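You operate a simulated robot arm through the tools that you are given. There is no shell and no other tool.

You run a simulated robot arm. Do the job below in one go: nothing can be reset, and whatever is moved stays where it is left.

JOB
Drop-test the beige tray's sample once and put it in the OK tray.
Fine: weight latched up again, swing plate back in.

It is judged by the outcome, as a careful person would: the job done as asked, and still so three seconds after it is handed in. It fails if anything else is knocked over, pushed out of place, dropped, spilled or broken.

ROBOT AND FRAMES
A 6-joint arm with a two-finger gripper, fixed in place. Base frame: the origin is on the floor under the middle of its stand, x ahead of it, y to its left, z up; the work surface is at about z = 800. Lengths are in mm, angles in degrees, forces in N, time in s.
With the tool pointing down near the work surface it reaches from about 100 to 700 mm from the base axis. Its first joint turns from -66.0 to 66.0 degrees. Payload 2.45 kg.
The tool frame sits at the grasp point between the pads (the TCP): z along the fingers, y along the line on which they close. The tips reach 30 mm beyond it. The gripper opens to 106 mm; its body begins 79 mm behind the TCP.
Orientation is that of the tool frame in the base frame, as a unit quaternion [w, x, y, z]. With the fingers straight down and closing along the base's y, the tool's x points along the base's -x, its y along +y and its z along -z.

CONTROLS
- The arm moves only by the tool send_rows. Its argument "motion" is a list that holds one entry, the list of rows, each a list of 7 numbers: the shift along the tool's x, y, z in units of 30 mm (1.0 is 30 mm), then the turn, a rotation vector about the tool's x, y, z in units of 8 degrees (1.0 is 8 degrees), then the opening in per cent of the stroke, from 0 (shut) to 100 (fully open). In form: [[[x, y, z, wx, wy, wz, gripper], ...]]. A call has 1 to 20 rows; each row shifts and turns the commanded pose from where the row before left it, along the tool's axes as they then stand. A call with a number of a shift or a turn outside -1 to 1 is refused whole. A row lasts 0.2 s, in which the tool goes at most 50 mm and 8.6 degrees; a call with a longer step from one row to the next is refused whole, and so is a gripper value outside its range. Where a pose cannot be reached the arm comes as near as it can. A force on the tool above 80 N (or 10 N above the force at the start of the call, whichever is more), or a blocked arm, ends the call early, and 0.2 s more pass. Each finger travels about 153 mm/s and halts on what it meets, pressing with about 26 N; the grip force reading is that of the motor and also rises with nothing between the fingers. The clock runs only during rows and for 0.2 s after the last one: add rows that do not move to give the fingers time. The reply holds the time, the measured pose of the TCP, the force on the tool along the base axes, the opening and the grip force, in the units named above and with some noise, with the torque about the TCP (base axes, N m) and any sound that the robot's microphone picked up, and new pictures: "views" is both (left out), scene, wrist or none.
- Cameras (640 x 400 px; columns grow to the right, rows downward): "scene" is fixed at [65.3, 419.1, 1411]; the picture's right is [-0.67, -0.74, 0.00], its down [-0.38, 0.34, -0.86] and it looks along [0.64, -0.58, -0.51] (base axes); focal length 274 px, centre (320, 200). "wrist" rides on the gripper at [76, -2, -106] in the tool frame; the picture's right is [0.02, 1.00, 0.00], its down [-0.78, 0.02, -0.62] and it looks along [-0.62, 0.01, 0.78] (tool axes); focal length 247 px, centre (320, 200). There is no depth. A picture from a camera that has moved, and an enlarged one, comes with that camera's place and axes in the base frame and with its lens.
- close_up(camera, box): a new picture of the part [left, top, right, bottom] of that camera's present view, enlarged. The clock stands still meanwhile.
- job_done(): hands the job in; it is judged then, once.

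Nothing tells you positions but the pictures and the camera data. Unless the task says otherwise, let go and move clear before handing in.

The tools are called after "Call:" as name(argument=value, ...) on one line, values as JSON. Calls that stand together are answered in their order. send_rows: Moves the arm, as the interface text tells. Its arguments: {"type":"object","properties":{"motion":{"type":"array","items":{"type":"array","items":{"type":"array","items":{"type":"number"}}}},"views":{"type":"string","enum":["both","scene","wrist","none"]}},"required":["motion"]} The other tools are called the same way: close_up (camera, box) takes an enlarged picture of a part of a camera's view; job_done () hands the job in.

At the start:

```text
time: 0.0
eef_pos: [366.3, -131.0, 1277.5]
ee_rot: [0.001, -0.001, 1.0, 0.0]
contact_force: [-0.1, -0.1, 0.0]
torque: [0.03, 0.0, 0.01]
width: 106.0
gripper_force: 0.1
```

scene: 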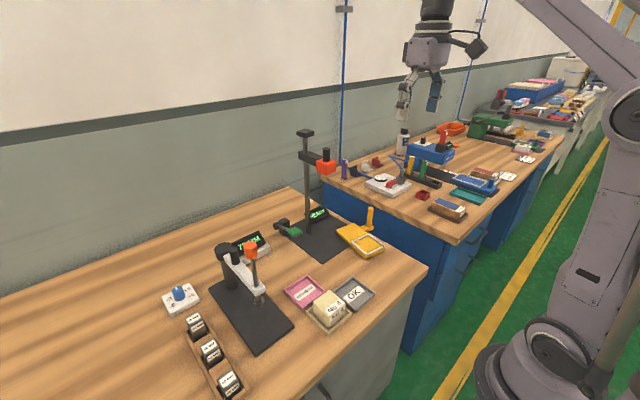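
wrist: 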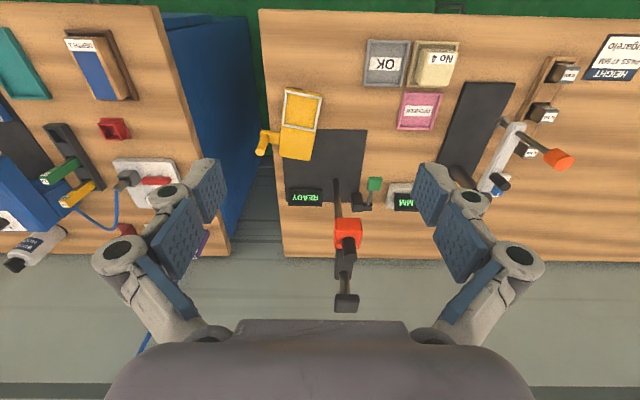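

I see a bench with a drop tester (black base, post, red weight, green lever), a yellow swing plate, trays (beige with sample, OK, pink), and a height gauge. I'll take enlarged looks first.

Call:
close_up(camera="scene", box=[260, 120, 420, 270])

Call:
close_up(camera="scene", box=[150, 220, 400, 400])

Call:
close_up(camera="wrist", box=[240, 70, 440, 320])

Call:
close_up(camera="wrist", box=[350, 20, 640, 210])

```text
2.67 times, centred on (340, 195) of scene
camera zoom: at [65.3, 419.1, 1411.0], right [-0.67, -0.74, 0.0], down [-0.38, 0.34, -0.86], along [0.64, -0.58, -0.51], focal length 730 px, centre (267, 213)
```

zoom: 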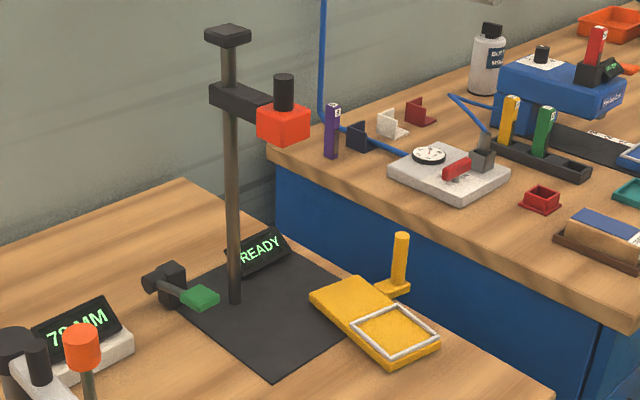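

```text
2.22 times, centred on (275, 310) of scene
camera zoom: at [65.3, 419.1, 1411.0], right [-0.67, -0.74, 0.0], down [-0.38, 0.34, -0.86], along [0.64, -0.58, -0.51], focal length 609 px, centre (420, -44)
```

zoom: 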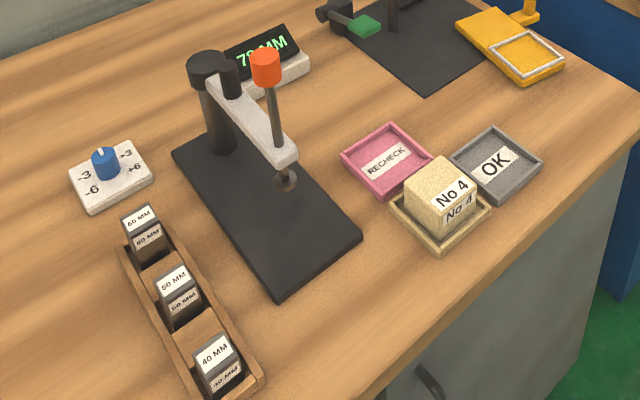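

```text
1.60 times, centred on (340, 195) of wrist
camera zoom: at [289.0, -133.6, 1383.5], right [-0.02, 1.0, 0.0], down [0.78, 0.02, 0.62], along [0.62, 0.01, -0.78], focal length 395 px, centre (288, 208)
```

zoom: 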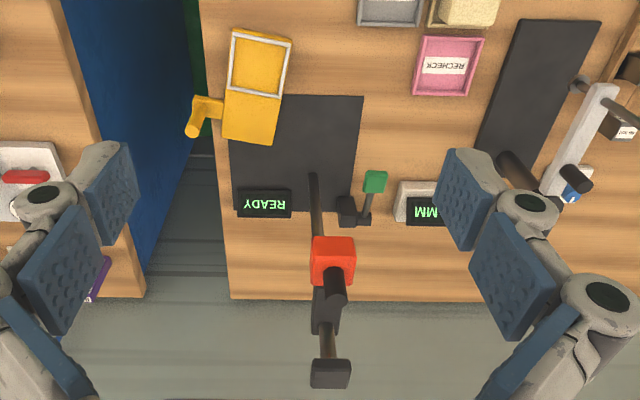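

```text
2.11 times, centred on (495, 115) of wrist
camera zoom: at [289.0, -133.6, 1383.5], right [-0.02, 1.0, 0.0], down [0.78, 0.02, 0.62], along [0.62, 0.01, -0.78], focal length 520 px, centre (-48, 379)
```

zoom: 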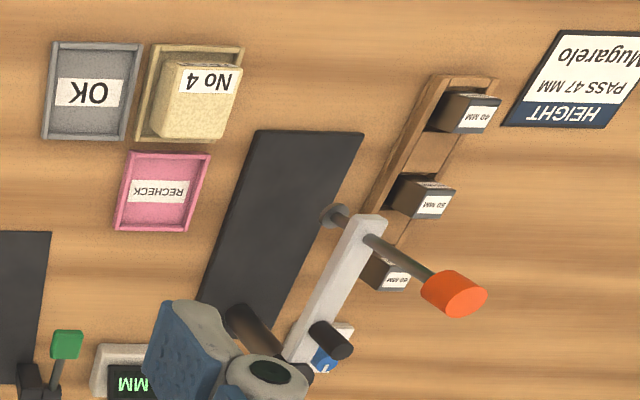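

The bench has a drop tester with its weight up at about (591,-80,1088), a post at about (679,-82), the swing plate out near (475,-174), and the No 4 sample in the beige tray at about (381,90). I'll move above the sample for a better look.

Call:
send_rows(motion=[[[-0.05, 0.737, 0.85, 0, 0, 0, 100], [-0.05, 0.737, 0.85, 0, 0, 0, 100], [-0.05, 0.737, 0.85, 0, 0, 0, 100], [-0.05, 0.737, 0.85, 0, 0, 0, 100], [-0.05, 0.737, 0.85, 0, 0, 0, 100], [-0.05, 0.737, 0.85, 0, 0, 0, 100], [-0.05, 0.737, 0.85, 0, 0, 0, 100], [-0.05, 0.737, 0.85, 0, 0, 0, 100], [-0.05, 0.737, 0.85, 0, 0, 0, 100], [-0.05, 0.737, 0.85, 0, 0, 0, 100], [0, 0, 0, 0, 0, 0, 100], [0, 0, 0, 0, 0, 0, 100]]])

```text
time: 2.6
eef_pos: [379.9, 90.3, 1022.2]
ee_rot: [0.001, -0.001, 1.0, 0.0]
contact_force: [-0.3, -0.2, 0.3]
torque: [-0.01, 0.0, -0.02]
width: 105.8
gripper_force: 0.1
camera wrist: at [303.1, 87.6, 1128.9], right [-0.02, 1.0, 0.0], down [0.78, 0.02, 0.62], along [0.62, 0.01, -0.78], focal length 247 px, centre (320, 200)
```

scene: 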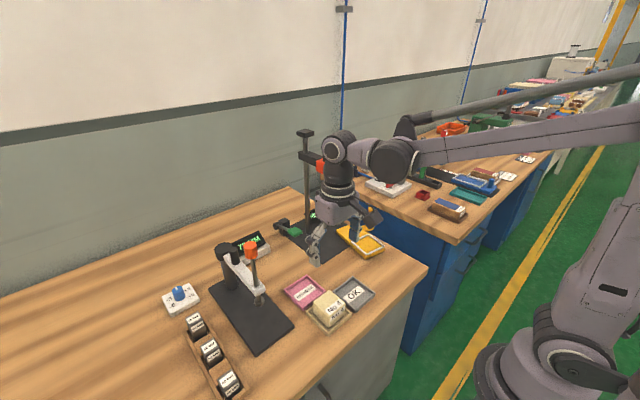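
wrist: 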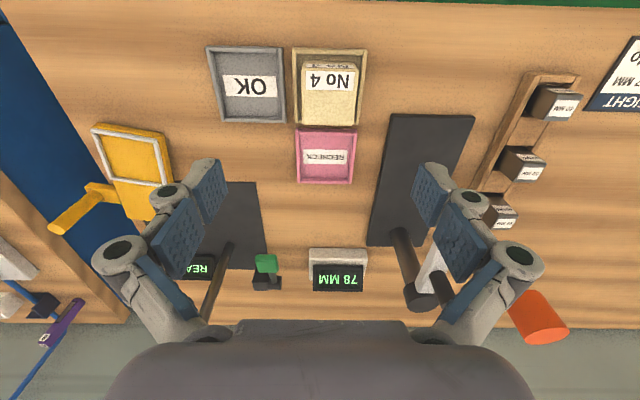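

The sample sits in the beige tray beside the OK tray; I'll enlarge to measure it.

Call:
close_up(camera="wrist", box=[190, 30, 390, 200])

Call:
close_up(camera="scene", box=[270, 260, 390, 340])

Call:
close_up(camera="wrist", box=[30, 110, 300, 320])

```text
2.35 times, centred on (290, 115) of wrist
camera zoom: at [303.1, 87.6, 1128.9], right [-0.02, 1.0, 0.0], down [0.78, 0.02, 0.62], along [0.62, 0.01, -0.78], focal length 581 px, centre (391, 400)
```

zoom: 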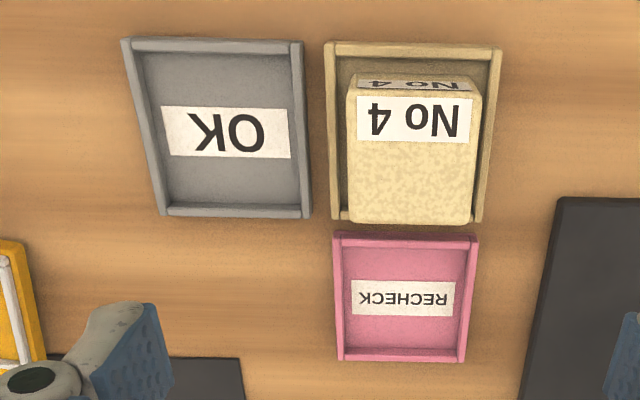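

```text
5.00 times, centred on (330, 300) of scene
camera zoom: at [65.3, 419.1, 1411.0], right [-0.67, -0.74, 0.0], down [-0.38, 0.34, -0.86], along [0.64, -0.58, -0.51], focal length 1369 px, centre (270, -300)
```

zoom: 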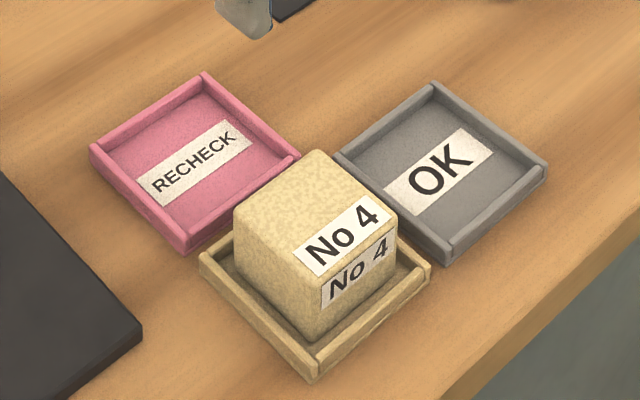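

```text
1.90 times, centred on (165, 215) of wrist
camera zoom: at [303.1, 87.6, 1128.9], right [-0.02, 1.0, 0.0], down [0.78, 0.02, 0.62], along [0.62, 0.01, -0.78], focal length 470 px, centre (615, 171)
```

zoom: 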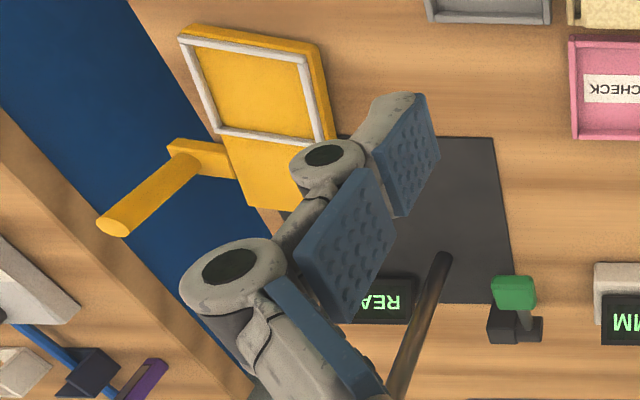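

The cube is about 56 mm, centred near (381,99), top near z=860. Next I'll hover over the swing plate for a closer look before grasping anything.

Call:
send_rows(motion=[[[-0.1, -0.85, 0, 0, 0, 0, 100], [-0.1, -0.85, 0, 0, 0, 0, 100], [-0.1, -0.85, 0, 0, 0, 0, 100], [-0.1, -0.85, 0, 0, 0, 0, 100], [-0.1, -0.85, 0, 0, 0, 0, 100], [-0.1, -0.85, 0, 0, 0, 0, 100], [-0.1, -0.85, 0, 0, 0, 0, 100], [-0.1, -0.85, 0, 0, 0, 0, 100], [-0.1, -0.85, 0, 0, 0, 0, 100], [0, 0, 0, 0, 0, 0, 100], [0, 0, 0, 0, 0, 0, 100]]])

```text
time: 5.0
eef_pos: [408.2, -139.7, 1021.9]
ee_rot: [0.002, -0.001, 1.0, 0.0]
contact_force: [0.7, -0.2, -0.2]
torque: [0.03, -0.02, 0.01]
width: 106.0
gripper_force: 0.1
camera wrist: at [331.3, -142.2, 1128.4], right [-0.02, 1.0, 0.0], down [0.78, 0.02, 0.62], along [0.62, 0.01, -0.78], focal length 247 px, centre (320, 200)
```

scene: 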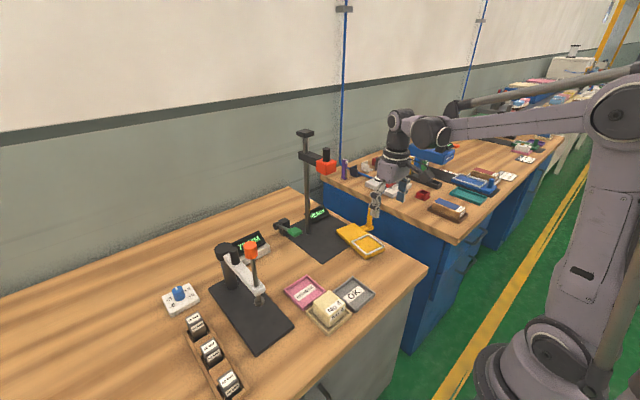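
wrist: 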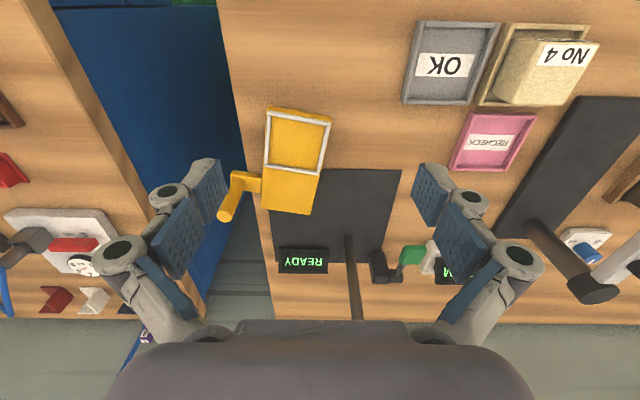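

Call:
close_up(camera="wrist", box=[205, 95, 345, 230])

Call:
close_up(camera="wrist", box=[260, 160, 460, 320])

Call:
close_up(camera="scene", box=[270, 120, 350, 250])

Call:
close_up(camera="scene", box=[320, 195, 400, 265])

```text
2.96 times, centred on (275, 162) of wrist
camera zoom: at [331.3, -142.2, 1128.4], right [-0.02, 1.0, 0.0], down [0.78, 0.02, 0.62], along [0.62, 0.01, -0.78], focal length 732 px, centre (453, 311)
```

zoom: 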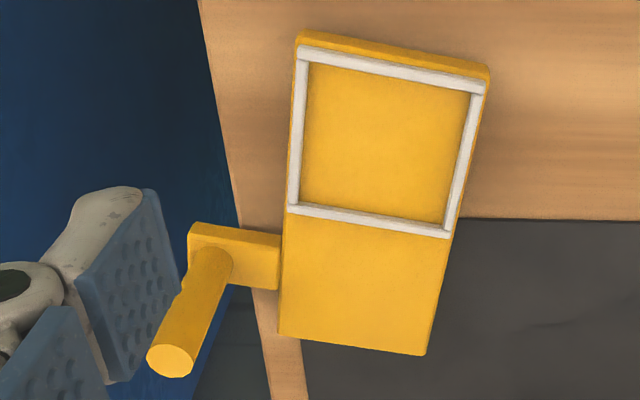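

```text
2.50 times, centred on (360, 240) of wrist
camera zoom: at [331.3, -142.2, 1128.4], right [-0.02, 1.0, 0.0], down [0.78, 0.02, 0.62], along [0.62, 0.01, -0.78], focal length 617 px, centre (220, 100)
```

zoom: 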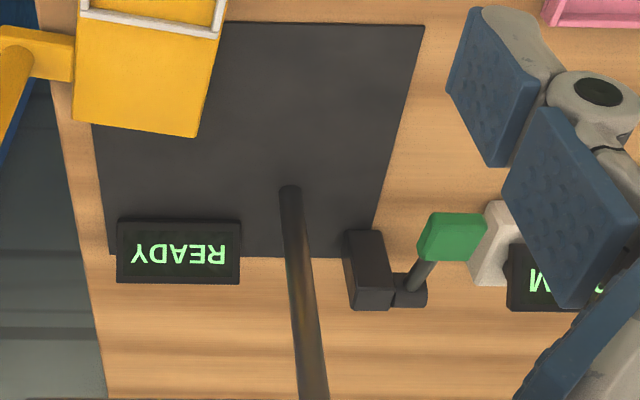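

```text
3.08 times, centred on (310, 185) of scene
camera zoom: at [65.3, 419.1, 1411.0], right [-0.67, -0.74, 0.0], down [-0.38, 0.34, -0.86], along [0.64, -0.58, -0.51], focal length 843 px, centre (351, 246)
```

zoom: 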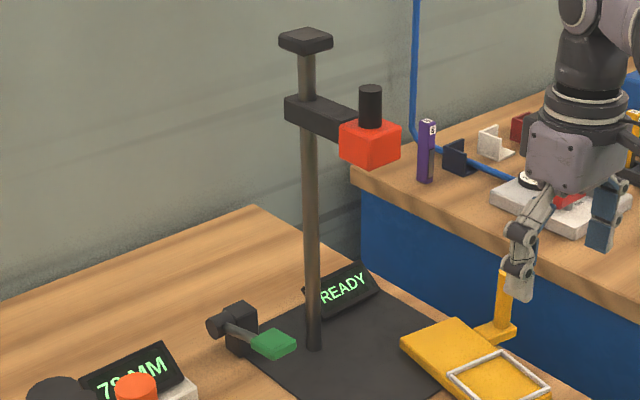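

```text
5.71 times, centred on (360, 230) of scene
camera zoom: at [65.3, 419.1, 1411.0], right [-0.67, -0.74, 0.0], down [-0.38, 0.34, -0.86], along [0.64, -0.58, -0.51], focal length 1565 px, centre (91, 29)
```

zoom: 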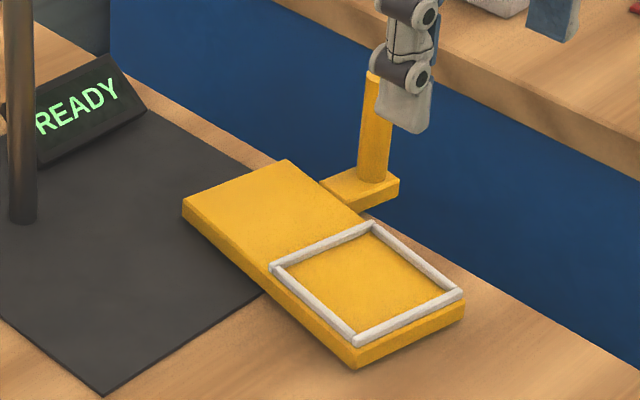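

The frame centre is about (480,-172) with the plate yawed about -10.5°, and its handle is at (544,-260). The green release pad is near (635,11,880). I'll go back above the sample and descend part way to check alignment.

Call:
send_rows(motion=[[[0.1, 0.884, 0, 0, 0, 0, 100], [0.1, 0.884, 0, 0, 0, 0, 100], [0.1, 0.884, 0, 0, 0, 0, 100], [0.1, 0.884, 0, 0, 0, 0, 100], [0.1, 0.884, 0, 0, 0, 0, 100], [0.1, 0.884, 0, 0, 0, 0, 100], [0.1, 0.884, 0, 0, 0, 0, 100], [0.1, 0.884, 0, 0, 0, 0, 100], [0.1, 0.884, 0, 0, 0, 0, 100], [0, 0, 0.85, 0, 0, 0, 100], [0, 0, 0.85, 0, 0, 0, 100], [0, 0, 0.85, 0, 0, 0, 100], [0, 0, 0.85, 0, 0, 0, 100], [0, 0, 0, 0, 0, 0, 100], [0, 0, 0, 0, 0, 0, 100]]])

```text
time: 8.2
eef_pos: [381.0, 98.5, 919.2]
ee_rot: [0.001, -0.002, 1.0, 0.0]
contact_force: [-0.5, 0.2, 1.0]
torque: [0.03, -0.02, 0.0]
width: 106.0
gripper_force: 0.0
camera wrist: at [304.2, 95.4, 1025.5], right [-0.02, 1.0, 0.0], down [0.78, 0.02, 0.62], along [0.62, 0.01, -0.78], focal length 247 px, centre (320, 200)
```

scene: 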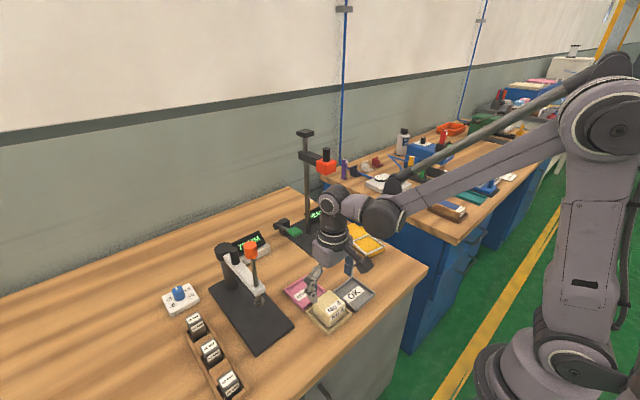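
wrist: 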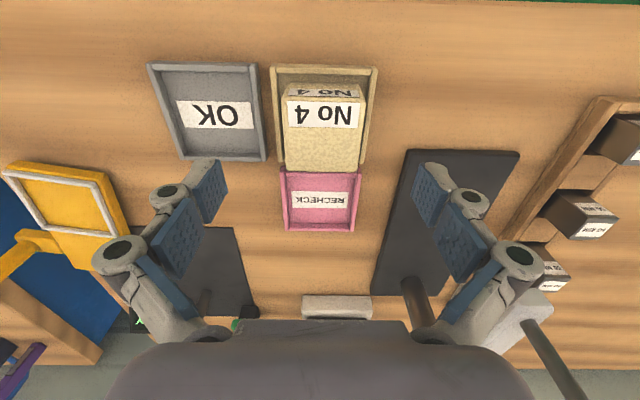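

The block is well centred between the fingers at (381,99). I'll descend to TCP z≈854 (tips above tray walls) and close.

Call:
send_rows(motion=[[[0, 0, 0.6, 0, 0, 0, 100], [0, 0, 0.6, 0, 0, 0, 100], [0, 0, 0.5, 0, 0, 0, 100], [0, 0, 0.45, 0, 0, 0, 100], [0, 0, 0, 0, 0, 0, 100], [0, 0, 0, 0, 0, 0, 100]]])

```text
time: 9.6
eef_pos: [379.6, 98.0, 855.4]
ee_rot: [0.001, -0.001, 1.0, 0.0]
contact_force: [0.7, -0.9, 0.5]
torque: [0.01, -0.01, -0.01]
width: 105.9
gripper_force: 0.0
camera wrist: at [304.4, 96.1, 961.9], right [-0.02, 1.0, 0.0], down [0.78, 0.02, 0.62], along [0.62, 0.01, -0.78], focal length 247 px, centre (320, 200)
```

scene: 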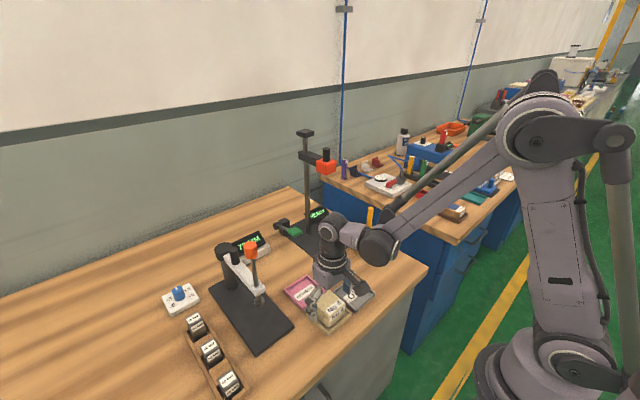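
wrist: 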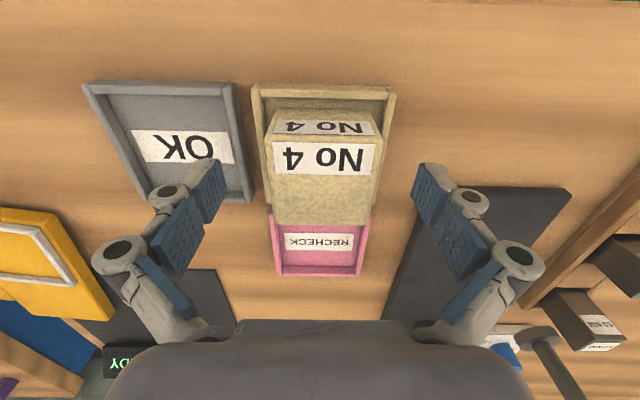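

Position is good. Closing on the block.

Call:
send_rows(motion=[[[0, 0, 0, 0, 0, 0, 60], [0, 0, 0, 0, 0, 0, 40], [0, 0, 0, 0, 0, 0, 30], [0, 0, 0, 0, 0, 0, 30], [0, 0, 0, 0, 0, 0, 30]]], views="wrist")

```text
time: 10.8
eef_pos: [381.4, 98.1, 856.3]
ee_rot: [0.002, 0.0, 1.0, -0.001]
contact_force: [0.6, 1.6, 10.4]
torque: [0.16, -0.05, 0.0]
width: 58.9
gripper_force: 25.8
camera wrist: at [304.3, 96.2, 962.1], right [-0.02, 1.0, 0.0], down [0.78, 0.02, 0.62], along [0.62, 0.01, -0.78], focal length 247 px, centre (320, 200)
```

wrist: 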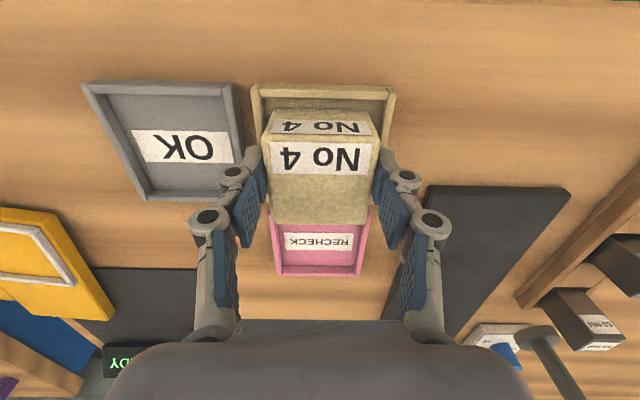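

Gripped at 59 mm. Lifting straight up.

Call:
send_rows(motion=[[[0, 0, -0.2, 0, 0, 0, 30], [0, 0, -0.4, 0, 0, 0, 30], [0, 0, -0.8, 0, 0, 0, 30], [0, 0, -0.8, 0, 0, 0, 30], [0, 0, -0.8, 0, 0, 0, 30], [0, 0, 0, 0, 0, 0, 30], [0, 0, 0, 0, 0, 0, 30]]])

```text
time: 12.4
eef_pos: [380.6, 99.6, 945.5]
ee_rot: [0.001, -0.002, 1.0, 0.001]
contact_force: [-1.1, -0.6, -0.3]
torque: [-0.02, 0.0, -0.01]
width: 58.9
gripper_force: 26.0
camera wrist: at [304.5, 96.8, 1052.1], right [-0.02, 1.0, 0.0], down [0.78, 0.02, 0.62], along [0.62, 0.01, -0.78], focal length 247 px, centre (320, 200)
```

scene: 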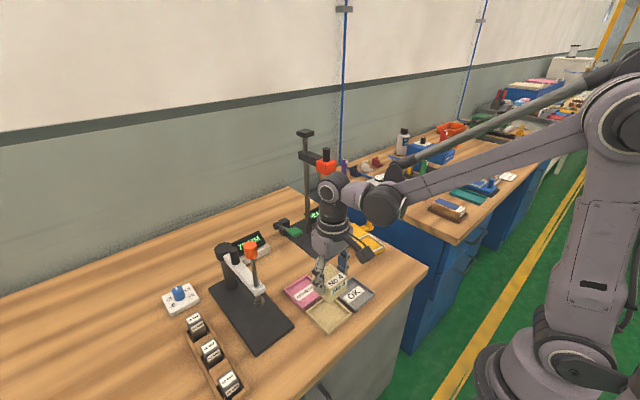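
wrist: 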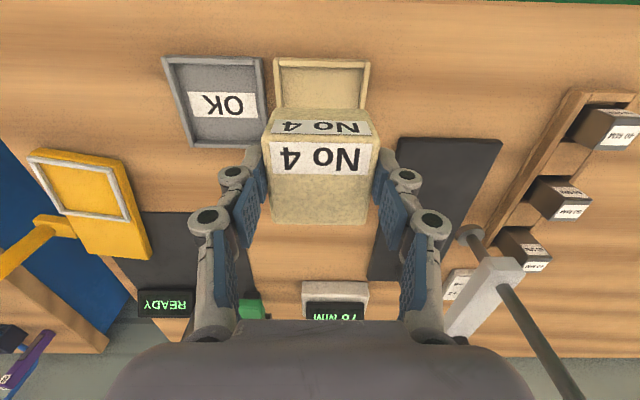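

The sample is held securely. Now carrying it over to above the frame on the swing plate, then yawing to match the plate.

Call:
send_rows(motion=[[[0, -0.4, -0.4, 0, 0, 0, 30], [-0.3, -0.824, 0, 0, 0, 0, 30], [-0.3, -0.824, 0, 0, 0, 0, 30], [-0.3, -0.824, 0, 0, 0, 0, 30], [-0.3, -0.824, 0, 0, 0, 0, 30], [-0.3, -0.824, 0, 0, 0, 0, 30], [-0.3, -0.824, 0, 0, 0, 0, 30], [-0.3, -0.824, 0, 0, 0, 0, 30], [-0.3, -0.824, 0, 0, 0, 0, 30], [-0.3, -0.824, 0, 0, 0, 0, 30], [-0.3, -0.824, 0, 0, 0, 0, 30], [-0.3, -0.4, 0, 0, 0, 0, 30], [0, 0, 0, 0, 0, 0.7, 30], [0, 0, 0, 0, 0, 0.61, 30], [0, 0, 0, 0, 0, 0, 30], [0, 0, 0, 0, 0, 0, 30]]])

```text
time: 15.8
eef_pos: [480.2, -171.6, 957.9]
ee_rot: [0.001, 0.091, 0.996, 0.0]
contact_force: [0.8, 0.3, -0.6]
torque: [0.0, -0.01, 0.02]
width: 59.0
gripper_force: 25.9
camera wrist: at [404.5, -160.6, 1064.1], right [0.16, 0.99, 0.0], down [0.77, -0.13, 0.62], along [0.62, -0.1, -0.78], focal length 247 px, centre (320, 200)
```

scene: 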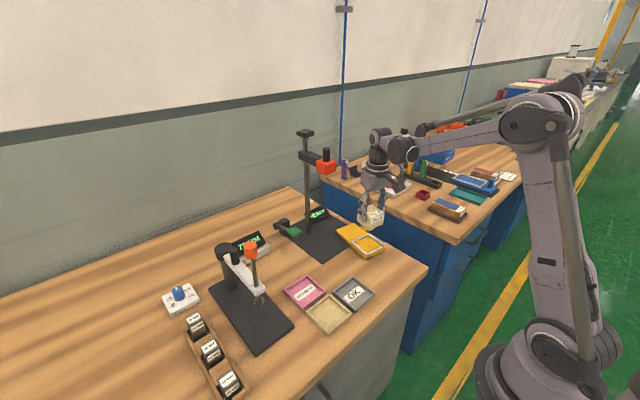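
wrist: 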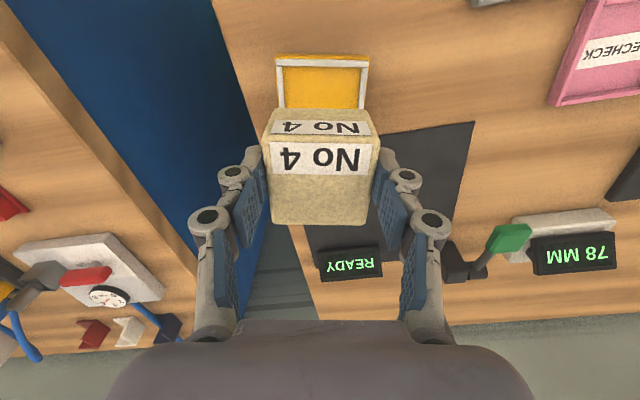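

The plate frame is visible just behind the block; I'll enlarge to check yaw and lateral alignment.

Call:
close_up(camera="wrist", box=[250, 40, 400, 140])

Call:
close_up(camera="scene", box=[325, 190, 405, 260])

```text
4.00 times, centred on (325, 90) of wrist
camera zoom: at [404.5, -160.6, 1064.1], right [0.16, 0.99, 0.0], down [0.77, -0.13, 0.62], along [0.62, -0.1, -0.78], focal length 988 px, centre (300, 640)
```

zoom: 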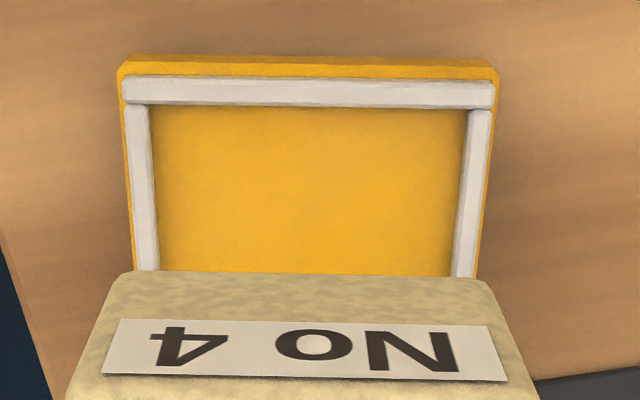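

```text
5.71 times, centred on (365, 225) of scene
camera zoom: at [65.3, 419.1, 1411.0], right [-0.67, -0.74, 0.0], down [-0.38, 0.34, -0.86], along [0.64, -0.58, -0.51], focal length 1565 px, centre (63, 57)
```

zoom: 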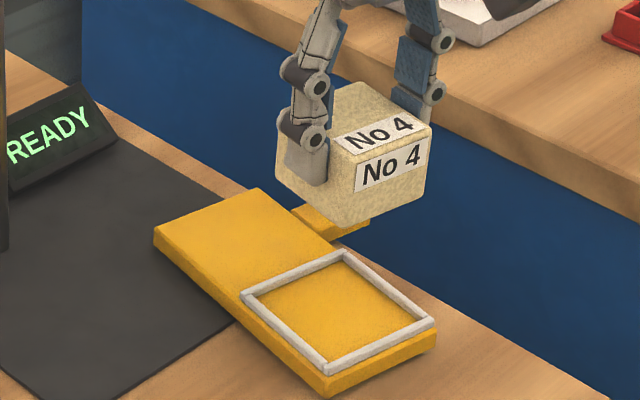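

Call:
close_up(camera="wrist", box=[250, 100, 400, 240])

```text
2.86 times, centred on (325, 170) of wrist
camera zoom: at [404.5, -160.6, 1064.1], right [0.16, 0.99, 0.0], down [0.77, -0.13, 0.62], along [0.62, -0.1, -0.78], focal length 706 px, centre (306, 286)
```

zoom: 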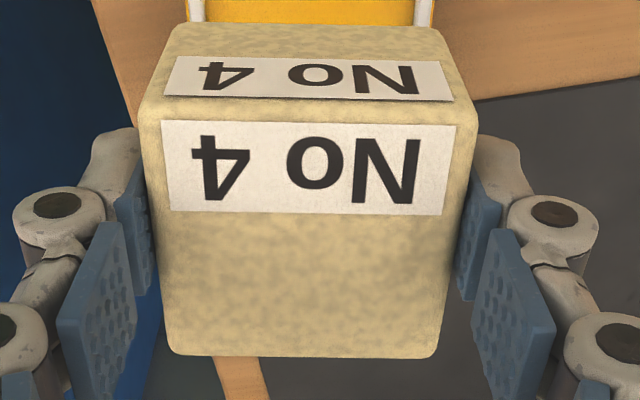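

Yaw matches and lateral error is under 1 mm. I'll lower until the block is just above the frame rim and check again.

Call:
send_rows(motion=[[[0, 0.02, 0.6, 0, 0, 0, 30], [0, 0, 0.6, 0, 0, 0, 30], [0, 0, 0.6, 0, 0, 0, 30], [0, 0, 0.5, 0, 0, 0, 30], [0, 0, 0, 0, 0, 0, 30], [0, 0, 0, 0, 0, 0, 30]]])

Call:
close_up(camera="scene", box=[325, 190, 405, 260])

Call:
close_up(camera="wrist", box=[250, 60, 400, 160])

```text
time: 17.2
eef_pos: [480.7, -170.9, 887.3]
ee_rot: [0.001, 0.09, 0.996, -0.001]
contact_force: [0.0, -0.2, -0.9]
torque: [0.01, -0.02, -0.01]
width: 59.1
gripper_force: 26.3
camera wrist: at [405.0, -160.1, 994.7], right [0.16, 0.99, 0.0], down [0.77, -0.12, 0.62], along [0.62, -0.1, -0.78], focal length 247 px, centre (320, 200)
```

scene: 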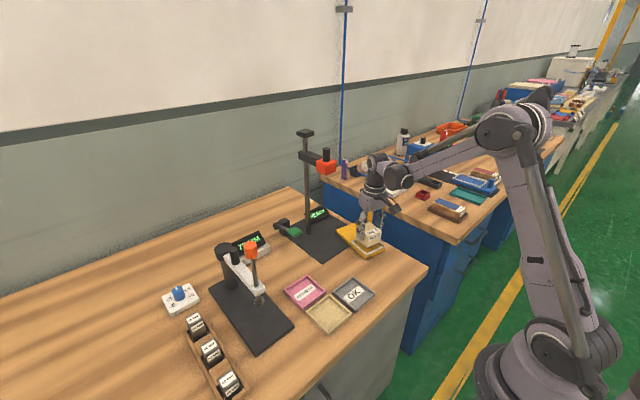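
wrist: 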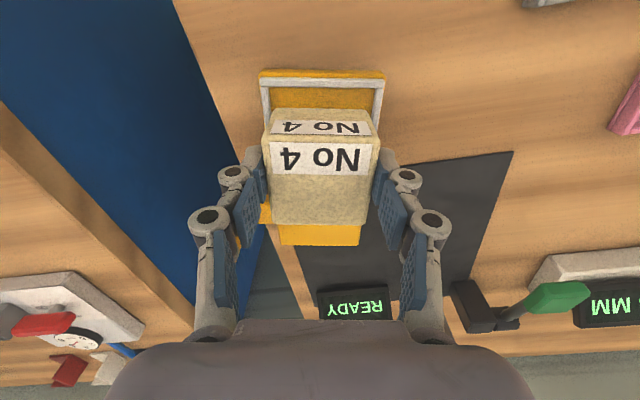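

```text
5.71 times, centred on (365, 225) of scene
camera zoom: at [65.3, 419.1, 1411.0], right [-0.67, -0.74, 0.0], down [-0.38, 0.34, -0.86], along [0.64, -0.58, -0.51], focal length 1565 px, centre (63, 57)
```

zoom: 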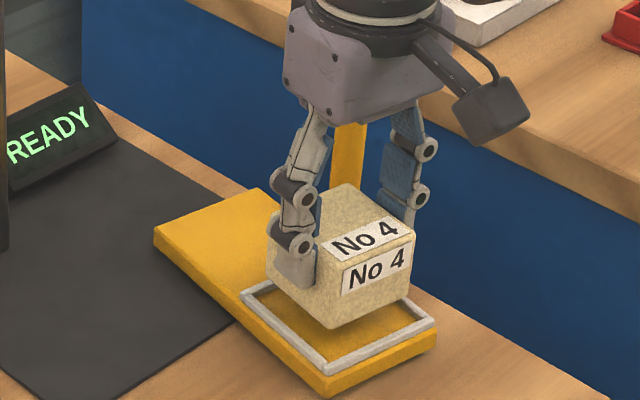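

```text
4.00 times, centred on (325, 110) of wrist
camera zoom: at [405.0, -160.1, 994.7], right [0.16, 0.99, 0.0], down [0.77, -0.12, 0.62], along [0.62, -0.1, -0.78], focal length 988 px, centre (300, 560)
```

zoom: 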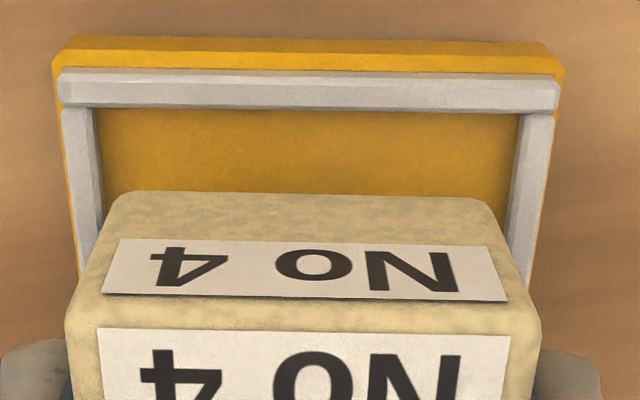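

The frame is aligned to within about 1 mm of the block with roughly 4 mm clearance per side. I'll shift 1 mm back and lower most of the way.

Call:
send_rows(motion=[[[0.04, 0, 0.2, 0, 0, 0, 30], [0, 0, 0.2, 0, 0, 0, 30], [0, 0, 0.15, 0, 0, 0, 30], [0, 0, 0, 0, 0, 0, 30], [0, 0, 0, 0, 0, 0, 30]]])

Call:
close_up(camera="scene", box=[325, 190, 405, 260])

Call:
close_up(camera="wrist", box=[240, 60, 400, 260])

```text
time: 18.4
eef_pos: [480.8, -170.8, 871.0]
ee_rot: [0.0, 0.09, 0.996, 0.0]
contact_force: [0.4, -1.0, -0.5]
torque: [0.0, 0.01, 0.01]
width: 59.3
gripper_force: 25.9
camera wrist: at [404.0, -159.7, 978.3], right [0.16, 0.99, 0.0], down [0.77, -0.12, 0.62], along [0.62, -0.1, -0.78], focal length 247 px, centre (320, 200)
```

scene: 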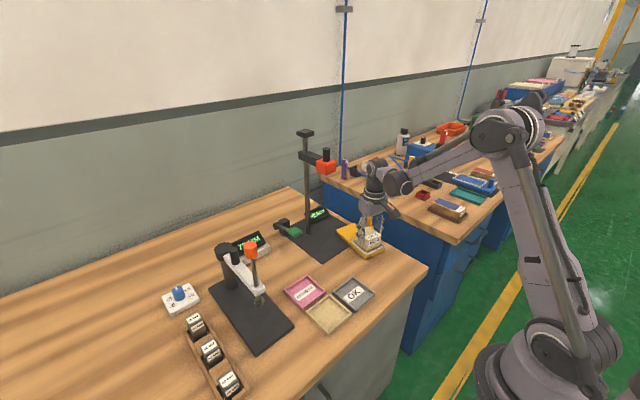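
wrist: 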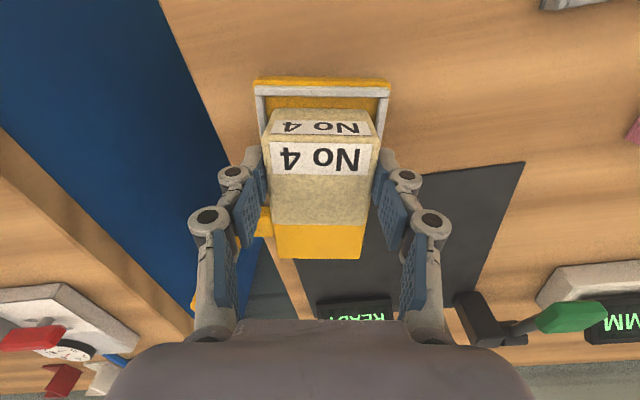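

```text
5.71 times, centred on (365, 225) of scene
camera zoom: at [65.3, 419.1, 1411.0], right [-0.67, -0.74, 0.0], down [-0.38, 0.34, -0.86], along [0.64, -0.58, -0.51], focal length 1565 px, centre (63, 57)
```

zoom: 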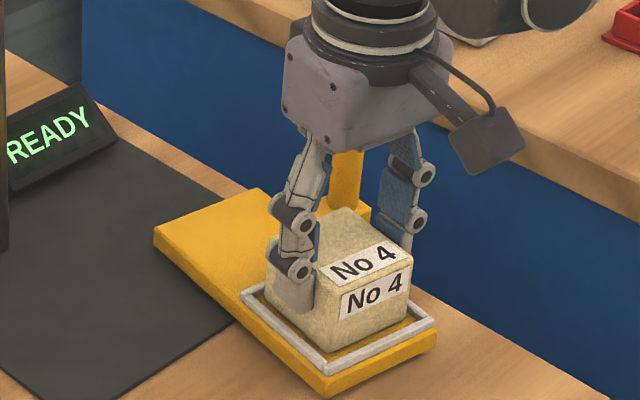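

```text
2.00 times, centred on (320, 160) of wrist
camera zoom: at [404.0, -159.7, 978.3], right [0.16, 0.99, 0.0], down [0.77, -0.12, 0.62], along [0.62, -0.1, -0.78], focal length 494 px, centre (320, 280)
```

zoom: 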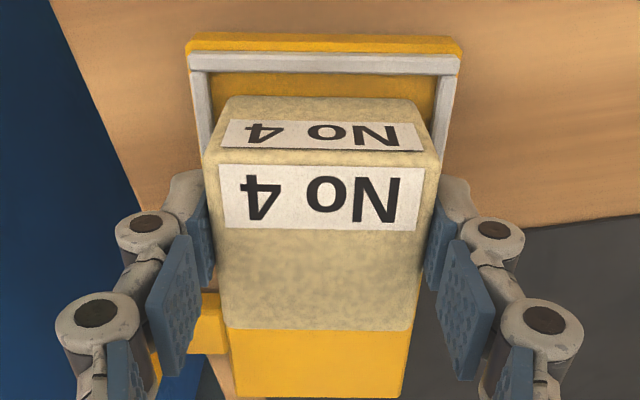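

Block bottom is at rim level and inside the frame. I'll nudge 1 mm back/right and lower the last few millimetres gently.

Call:
send_rows(motion=[[[0.035, -0.03, 0.03, 0, 0, 0, 30], [0, 0, 0.08, 0, 0, 0, 30], [0, 0, 0.07, 0, 0, 0, 30], [0, 0, 0, 0, 0, 0, 30], [0, 0, 0, 0, 0, 0, 30]]], views="wrist")

Call:
close_up(camera="scene", box=[325, 190, 405, 260])

```text
time: 19.6
eef_pos: [477.8, -171.2, 866.9]
ee_rot: [0.001, 0.091, 0.996, 0.001]
contact_force: [2.5, 4.8, 30.8]
torque: [0.22, -0.04, 0.02]
width: 59.4
gripper_force: 26.1
camera wrist: at [402.3, -160.1, 973.5], right [0.16, 0.99, 0.0], down [0.77, -0.12, 0.62], along [0.62, -0.1, -0.78], focal length 247 px, centre (320, 200)
```

wrist: 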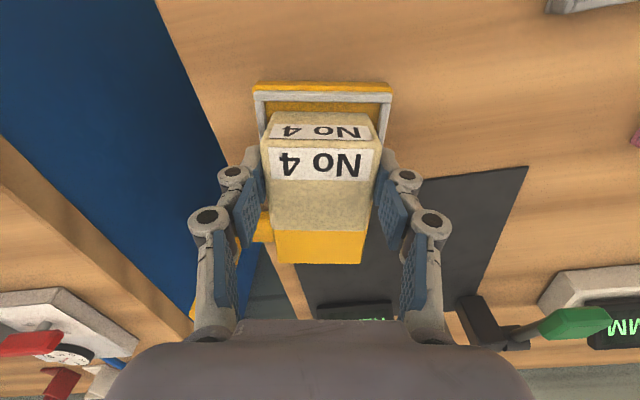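

```text
5.71 times, centred on (365, 225) of scene
camera zoom: at [64.8, 419.4, 1411.0], right [-0.67, -0.74, 0.0], down [-0.38, 0.34, -0.86], along [0.64, -0.58, -0.51], focal length 1565 px, centre (63, 57)
```

zoom: 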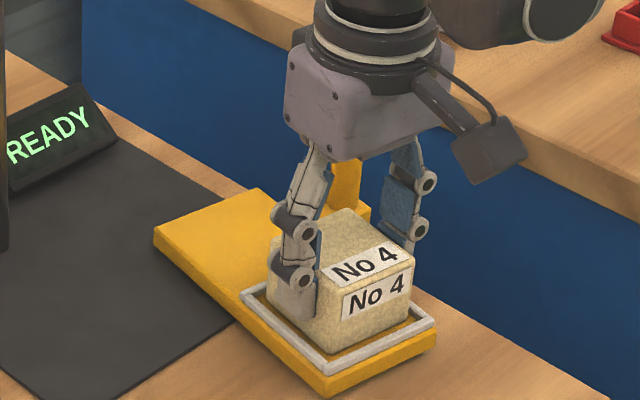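

Contact at the expected floor height with little torque, so the block is seated in the frame. Opening and rising clear.

Call:
send_rows(motion=[[[0, 0, -0.03, 0, 0, 0, 45], [0, 0, 0, 0, 0, 0, 70], [0, 0, 0, 0, 0, 0, 80], [0, 0, -0.5, 0, 0, 0, 80], [0, 0, -0.9, 0, 0, 0, 80], [0, 0, -0.9, 0, 0, 0, 80], [0, 0, -0.9, 0, 0, 0, 80], [0, 0, -0.9, 0, 0, 0, 80], [0, 0, 0, 0, 0, 0, 80]]])

Call:
close_up(camera="scene", box=[325, 190, 405, 260])

Call:
close_up(camera="wrist", box=[200, 40, 440, 240])

```text
time: 21.6
eef_pos: [478.0, -170.1, 990.6]
ee_rot: [0.001, 0.091, 0.996, 0.0]
contact_force: [-0.4, -0.2, 1.5]
torque: [0.04, -0.04, 0.01]
width: 84.8
gripper_force: 0.2
camera wrist: at [401.9, -159.8, 1097.7], right [0.16, 0.99, 0.0], down [0.77, -0.12, 0.62], along [0.62, -0.1, -0.78], focal length 247 px, centre (320, 200)
```

scene: 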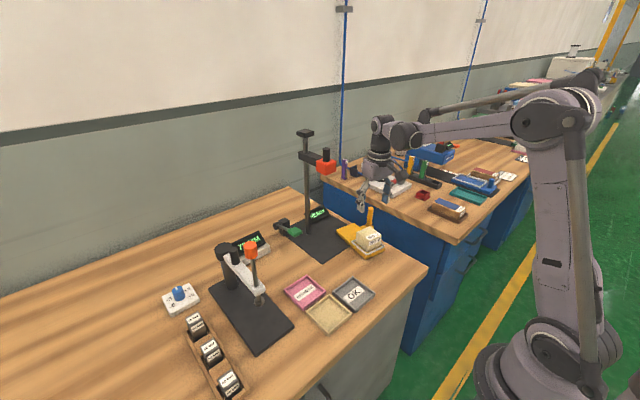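
wrist: 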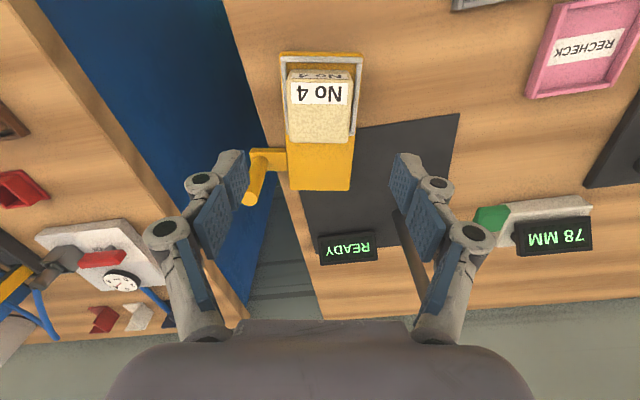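

```text
5.71 times, centred on (365, 225) of scene
camera zoom: at [65.3, 419.1, 1411.0], right [-0.67, -0.74, 0.0], down [-0.38, 0.34, -0.86], along [0.64, -0.58, -0.51], focal length 1565 px, centre (63, 57)
```

zoom: 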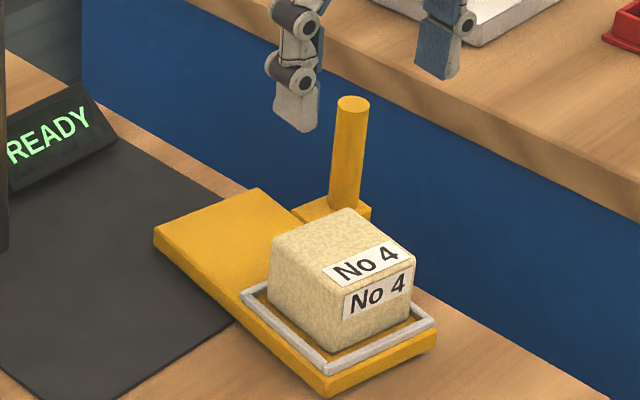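

```text
2.00 times, centred on (320, 140) of wrist
camera zoom: at [401.9, -159.8, 1097.7], right [0.16, 0.99, 0.0], down [0.77, -0.12, 0.62], along [0.62, -0.1, -0.78], focal length 494 px, centre (320, 320)
```

zoom: 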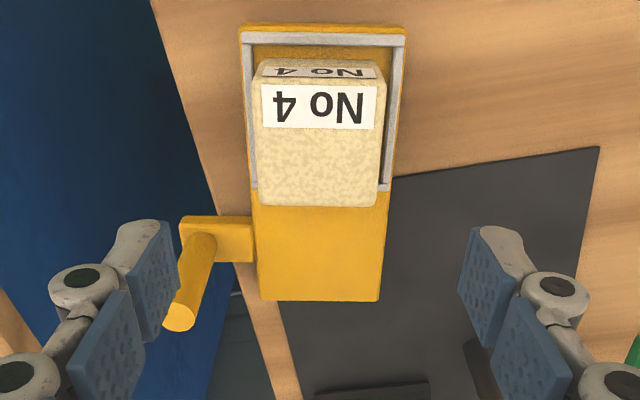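

The sample sits flat inside the frame. Next: straighten the tool yaw and go over the swing plate's handle at about (543,-258).

Call:
send_rows(motion=[[[0, 0, 0, 0, 0, -0.66, 80], [0, 0, 0, 0, 0, -0.65, 80], [-0.54, -0.73, 0, 0, 0, 0, 80], [-0.54, -0.73, 0, 0, 0, 0, 80], [-0.54, -0.73, 0, 0, 0, 0, 80], [-0.54, -0.73, 0, 0, 0, 0, 80], [0, 0, 0, 0, 0, 0, 80], [0, 0, 0, 0, 0, 0, 80]]])

Call:
close_up(camera="wrist", box=[240, 80, 440, 240])

```text
time: 23.4
eef_pos: [542.9, -260.9, 992.7]
ee_rot: [0.001, -0.001, 1.0, 0.0]
contact_force: [-0.6, 0.1, -0.2]
torque: [0.02, 0.03, 0.04]
width: 84.6
gripper_force: 0.0
camera wrist: at [466.6, -262.1, 1097.7], right [-0.02, 1.0, 0.0], down [0.78, 0.02, 0.62], along [0.62, 0.01, -0.78], focal length 247 px, centre (320, 200)
```

scene: 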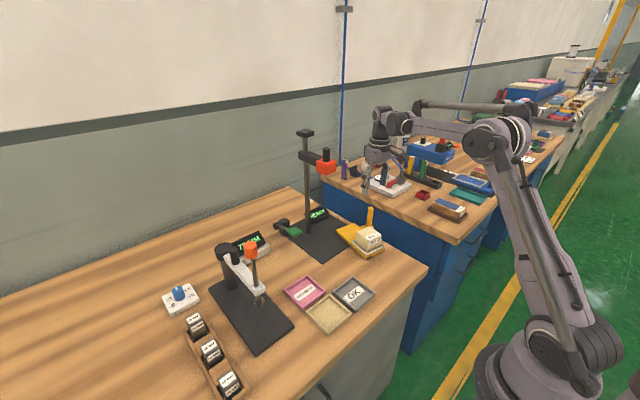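
wrist: 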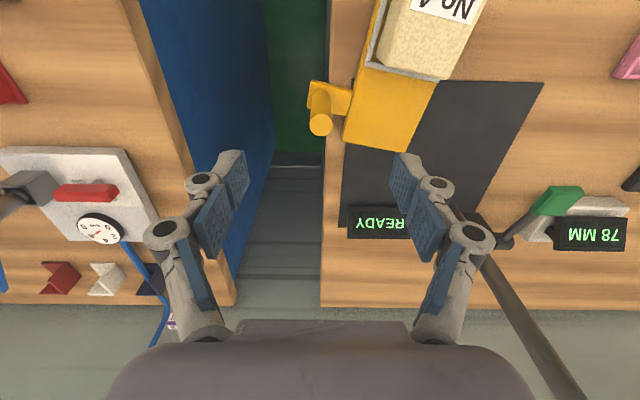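

```text
2.50 times, centred on (340, 160) of wrist
camera zoom: at [466.6, -262.1, 1097.7], right [-0.02, 1.0, 0.0], down [0.78, 0.02, 0.62], along [0.62, 0.01, -0.78], focal length 617 px, centre (270, 300)
```

zoom: 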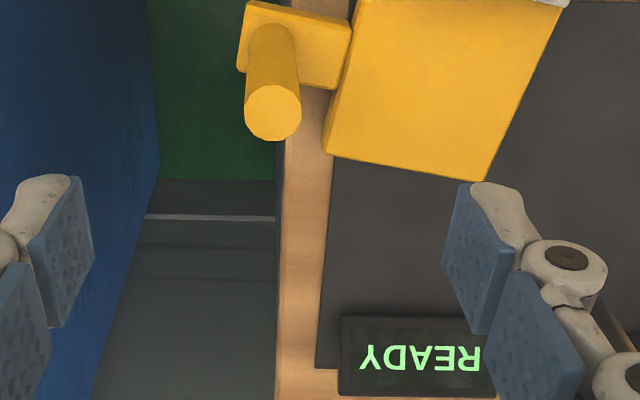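

Handle top is at about (545,-260), 20 mm in diameter. Descending around it and closing to a loose cage.

Call:
send_rows(motion=[[[-0.07, 0.0, 0.8, 0, 0, 0, 80], [0, 0, 0.8, 0, 0, 0, 80], [0, 0, 0.8, 0, 0, 0, 80], [0, 0, 0.8, 0, 0, 0, 80], [0, 0, 0.1, 0, 0, 0, 80], [0, 0, 0, 0, 0, 0, 60], [0, 0, 0, 0, 0, 0, 40], [0, 0, 0, 0, 0, 0, 24], [0, 0, 0, 0, 0, 0, 24], [0, 0, 0, 0, 0, 0, 24]]])

Call:
close_up(camera="wrist", box=[240, 80, 440, 240])

```text
time: 25.6
eef_pos: [546.8, -257.9, 892.3]
ee_rot: [0.001, 0.0, 1.0, 0.0]
contact_force: [-0.1, -0.5, 0.3]
torque: [0.0, 0.02, -0.02]
width: 25.6
gripper_force: 0.2
camera wrist: at [468.9, -262.0, 998.6], right [-0.02, 1.0, 0.0], down [0.78, 0.02, 0.62], along [0.62, 0.01, -0.78], focal length 247 px, centre (320, 200)
```

scene: 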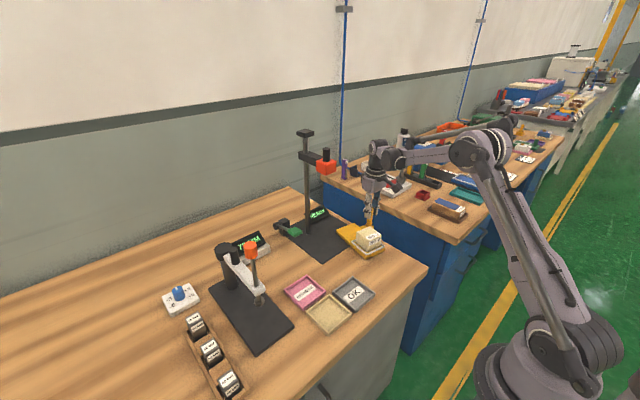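
wrist: 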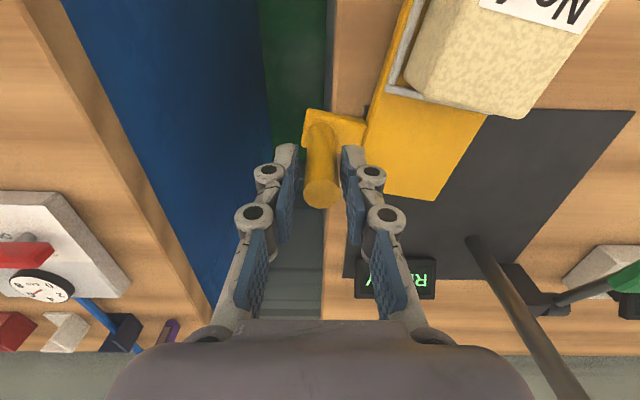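

```text
2.50 times, centred on (340, 160) of wrist
camera zoom: at [468.9, -262.0, 998.6], right [-0.02, 1.0, 0.0], down [0.78, 0.02, 0.62], along [0.62, 0.01, -0.78], focal length 617 px, centre (270, 300)
```

zoom: 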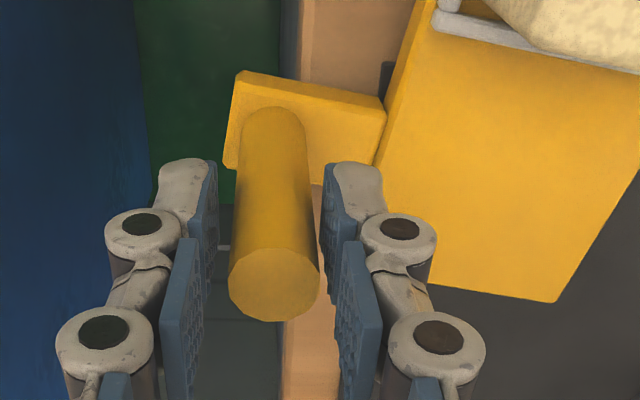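

The handle is caged between the pads. I'll swing the plate in along its arc, first half slowly.

Call:
send_rows(motion=[[[0.172, 0.128, 0, 0, 0, 0, 24], [0.172, 0.128, 0, 0, 0, 0, 24], [0.148, 0.153, 0, 0, 0, 0, 24], [0.148, 0.153, 0, 0, 0, 0, 24], [0.122, 0.175, 0, 0, 0, 0, 24], [0.122, 0.175, 0, 0, 0, 0, 24], [0.095, 0.192, 0, 0, 0, 0, 24], [0.095, 0.192, 0, 0, 0, 0, 24], [0, 0, 0, 0, 0, 0, 24]]])

Call:
close_up(camera="scene", box=[290, 170, 400, 260])

```text
time: 27.6
eef_pos: [514.3, -220.8, 891.8]
ee_rot: [0.002, -0.001, 1.0, 0.0]
contact_force: [-0.5, 0.6, 0.2]
torque: [-0.03, -0.01, -0.02]
width: 25.8
gripper_force: 0.4
camera wrist: at [436.5, -222.9, 998.3], right [-0.02, 1.0, 0.0], down [0.78, 0.02, 0.62], along [0.62, 0.01, -0.78], focal length 247 px, centre (320, 200)
```

scene: 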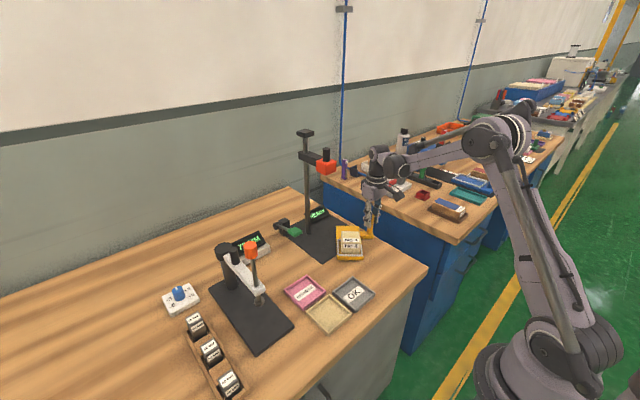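
wrist: 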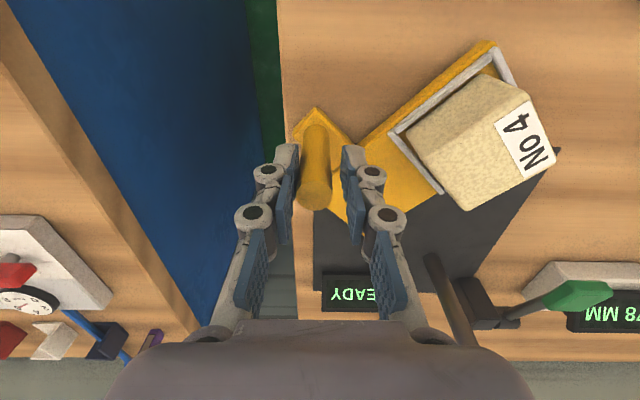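

```text
4.44 times, centred on (345, 215) of scene
camera zoom: at [65.3, 419.1, 1411.0], right [-0.67, -0.74, 0.0], down [-0.38, 0.34, -0.86], along [0.64, -0.58, -0.51], focal length 1217 px, centre (209, 133)
```

zoom: 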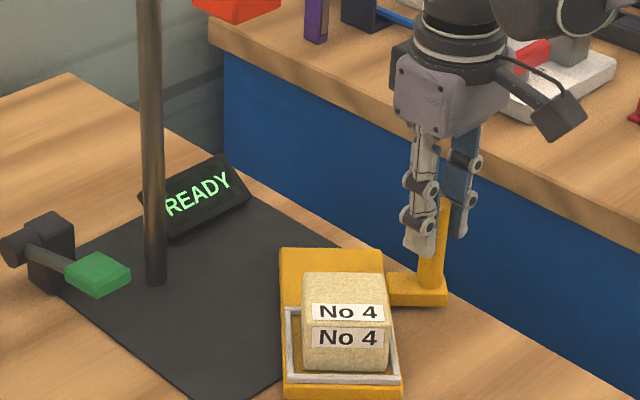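

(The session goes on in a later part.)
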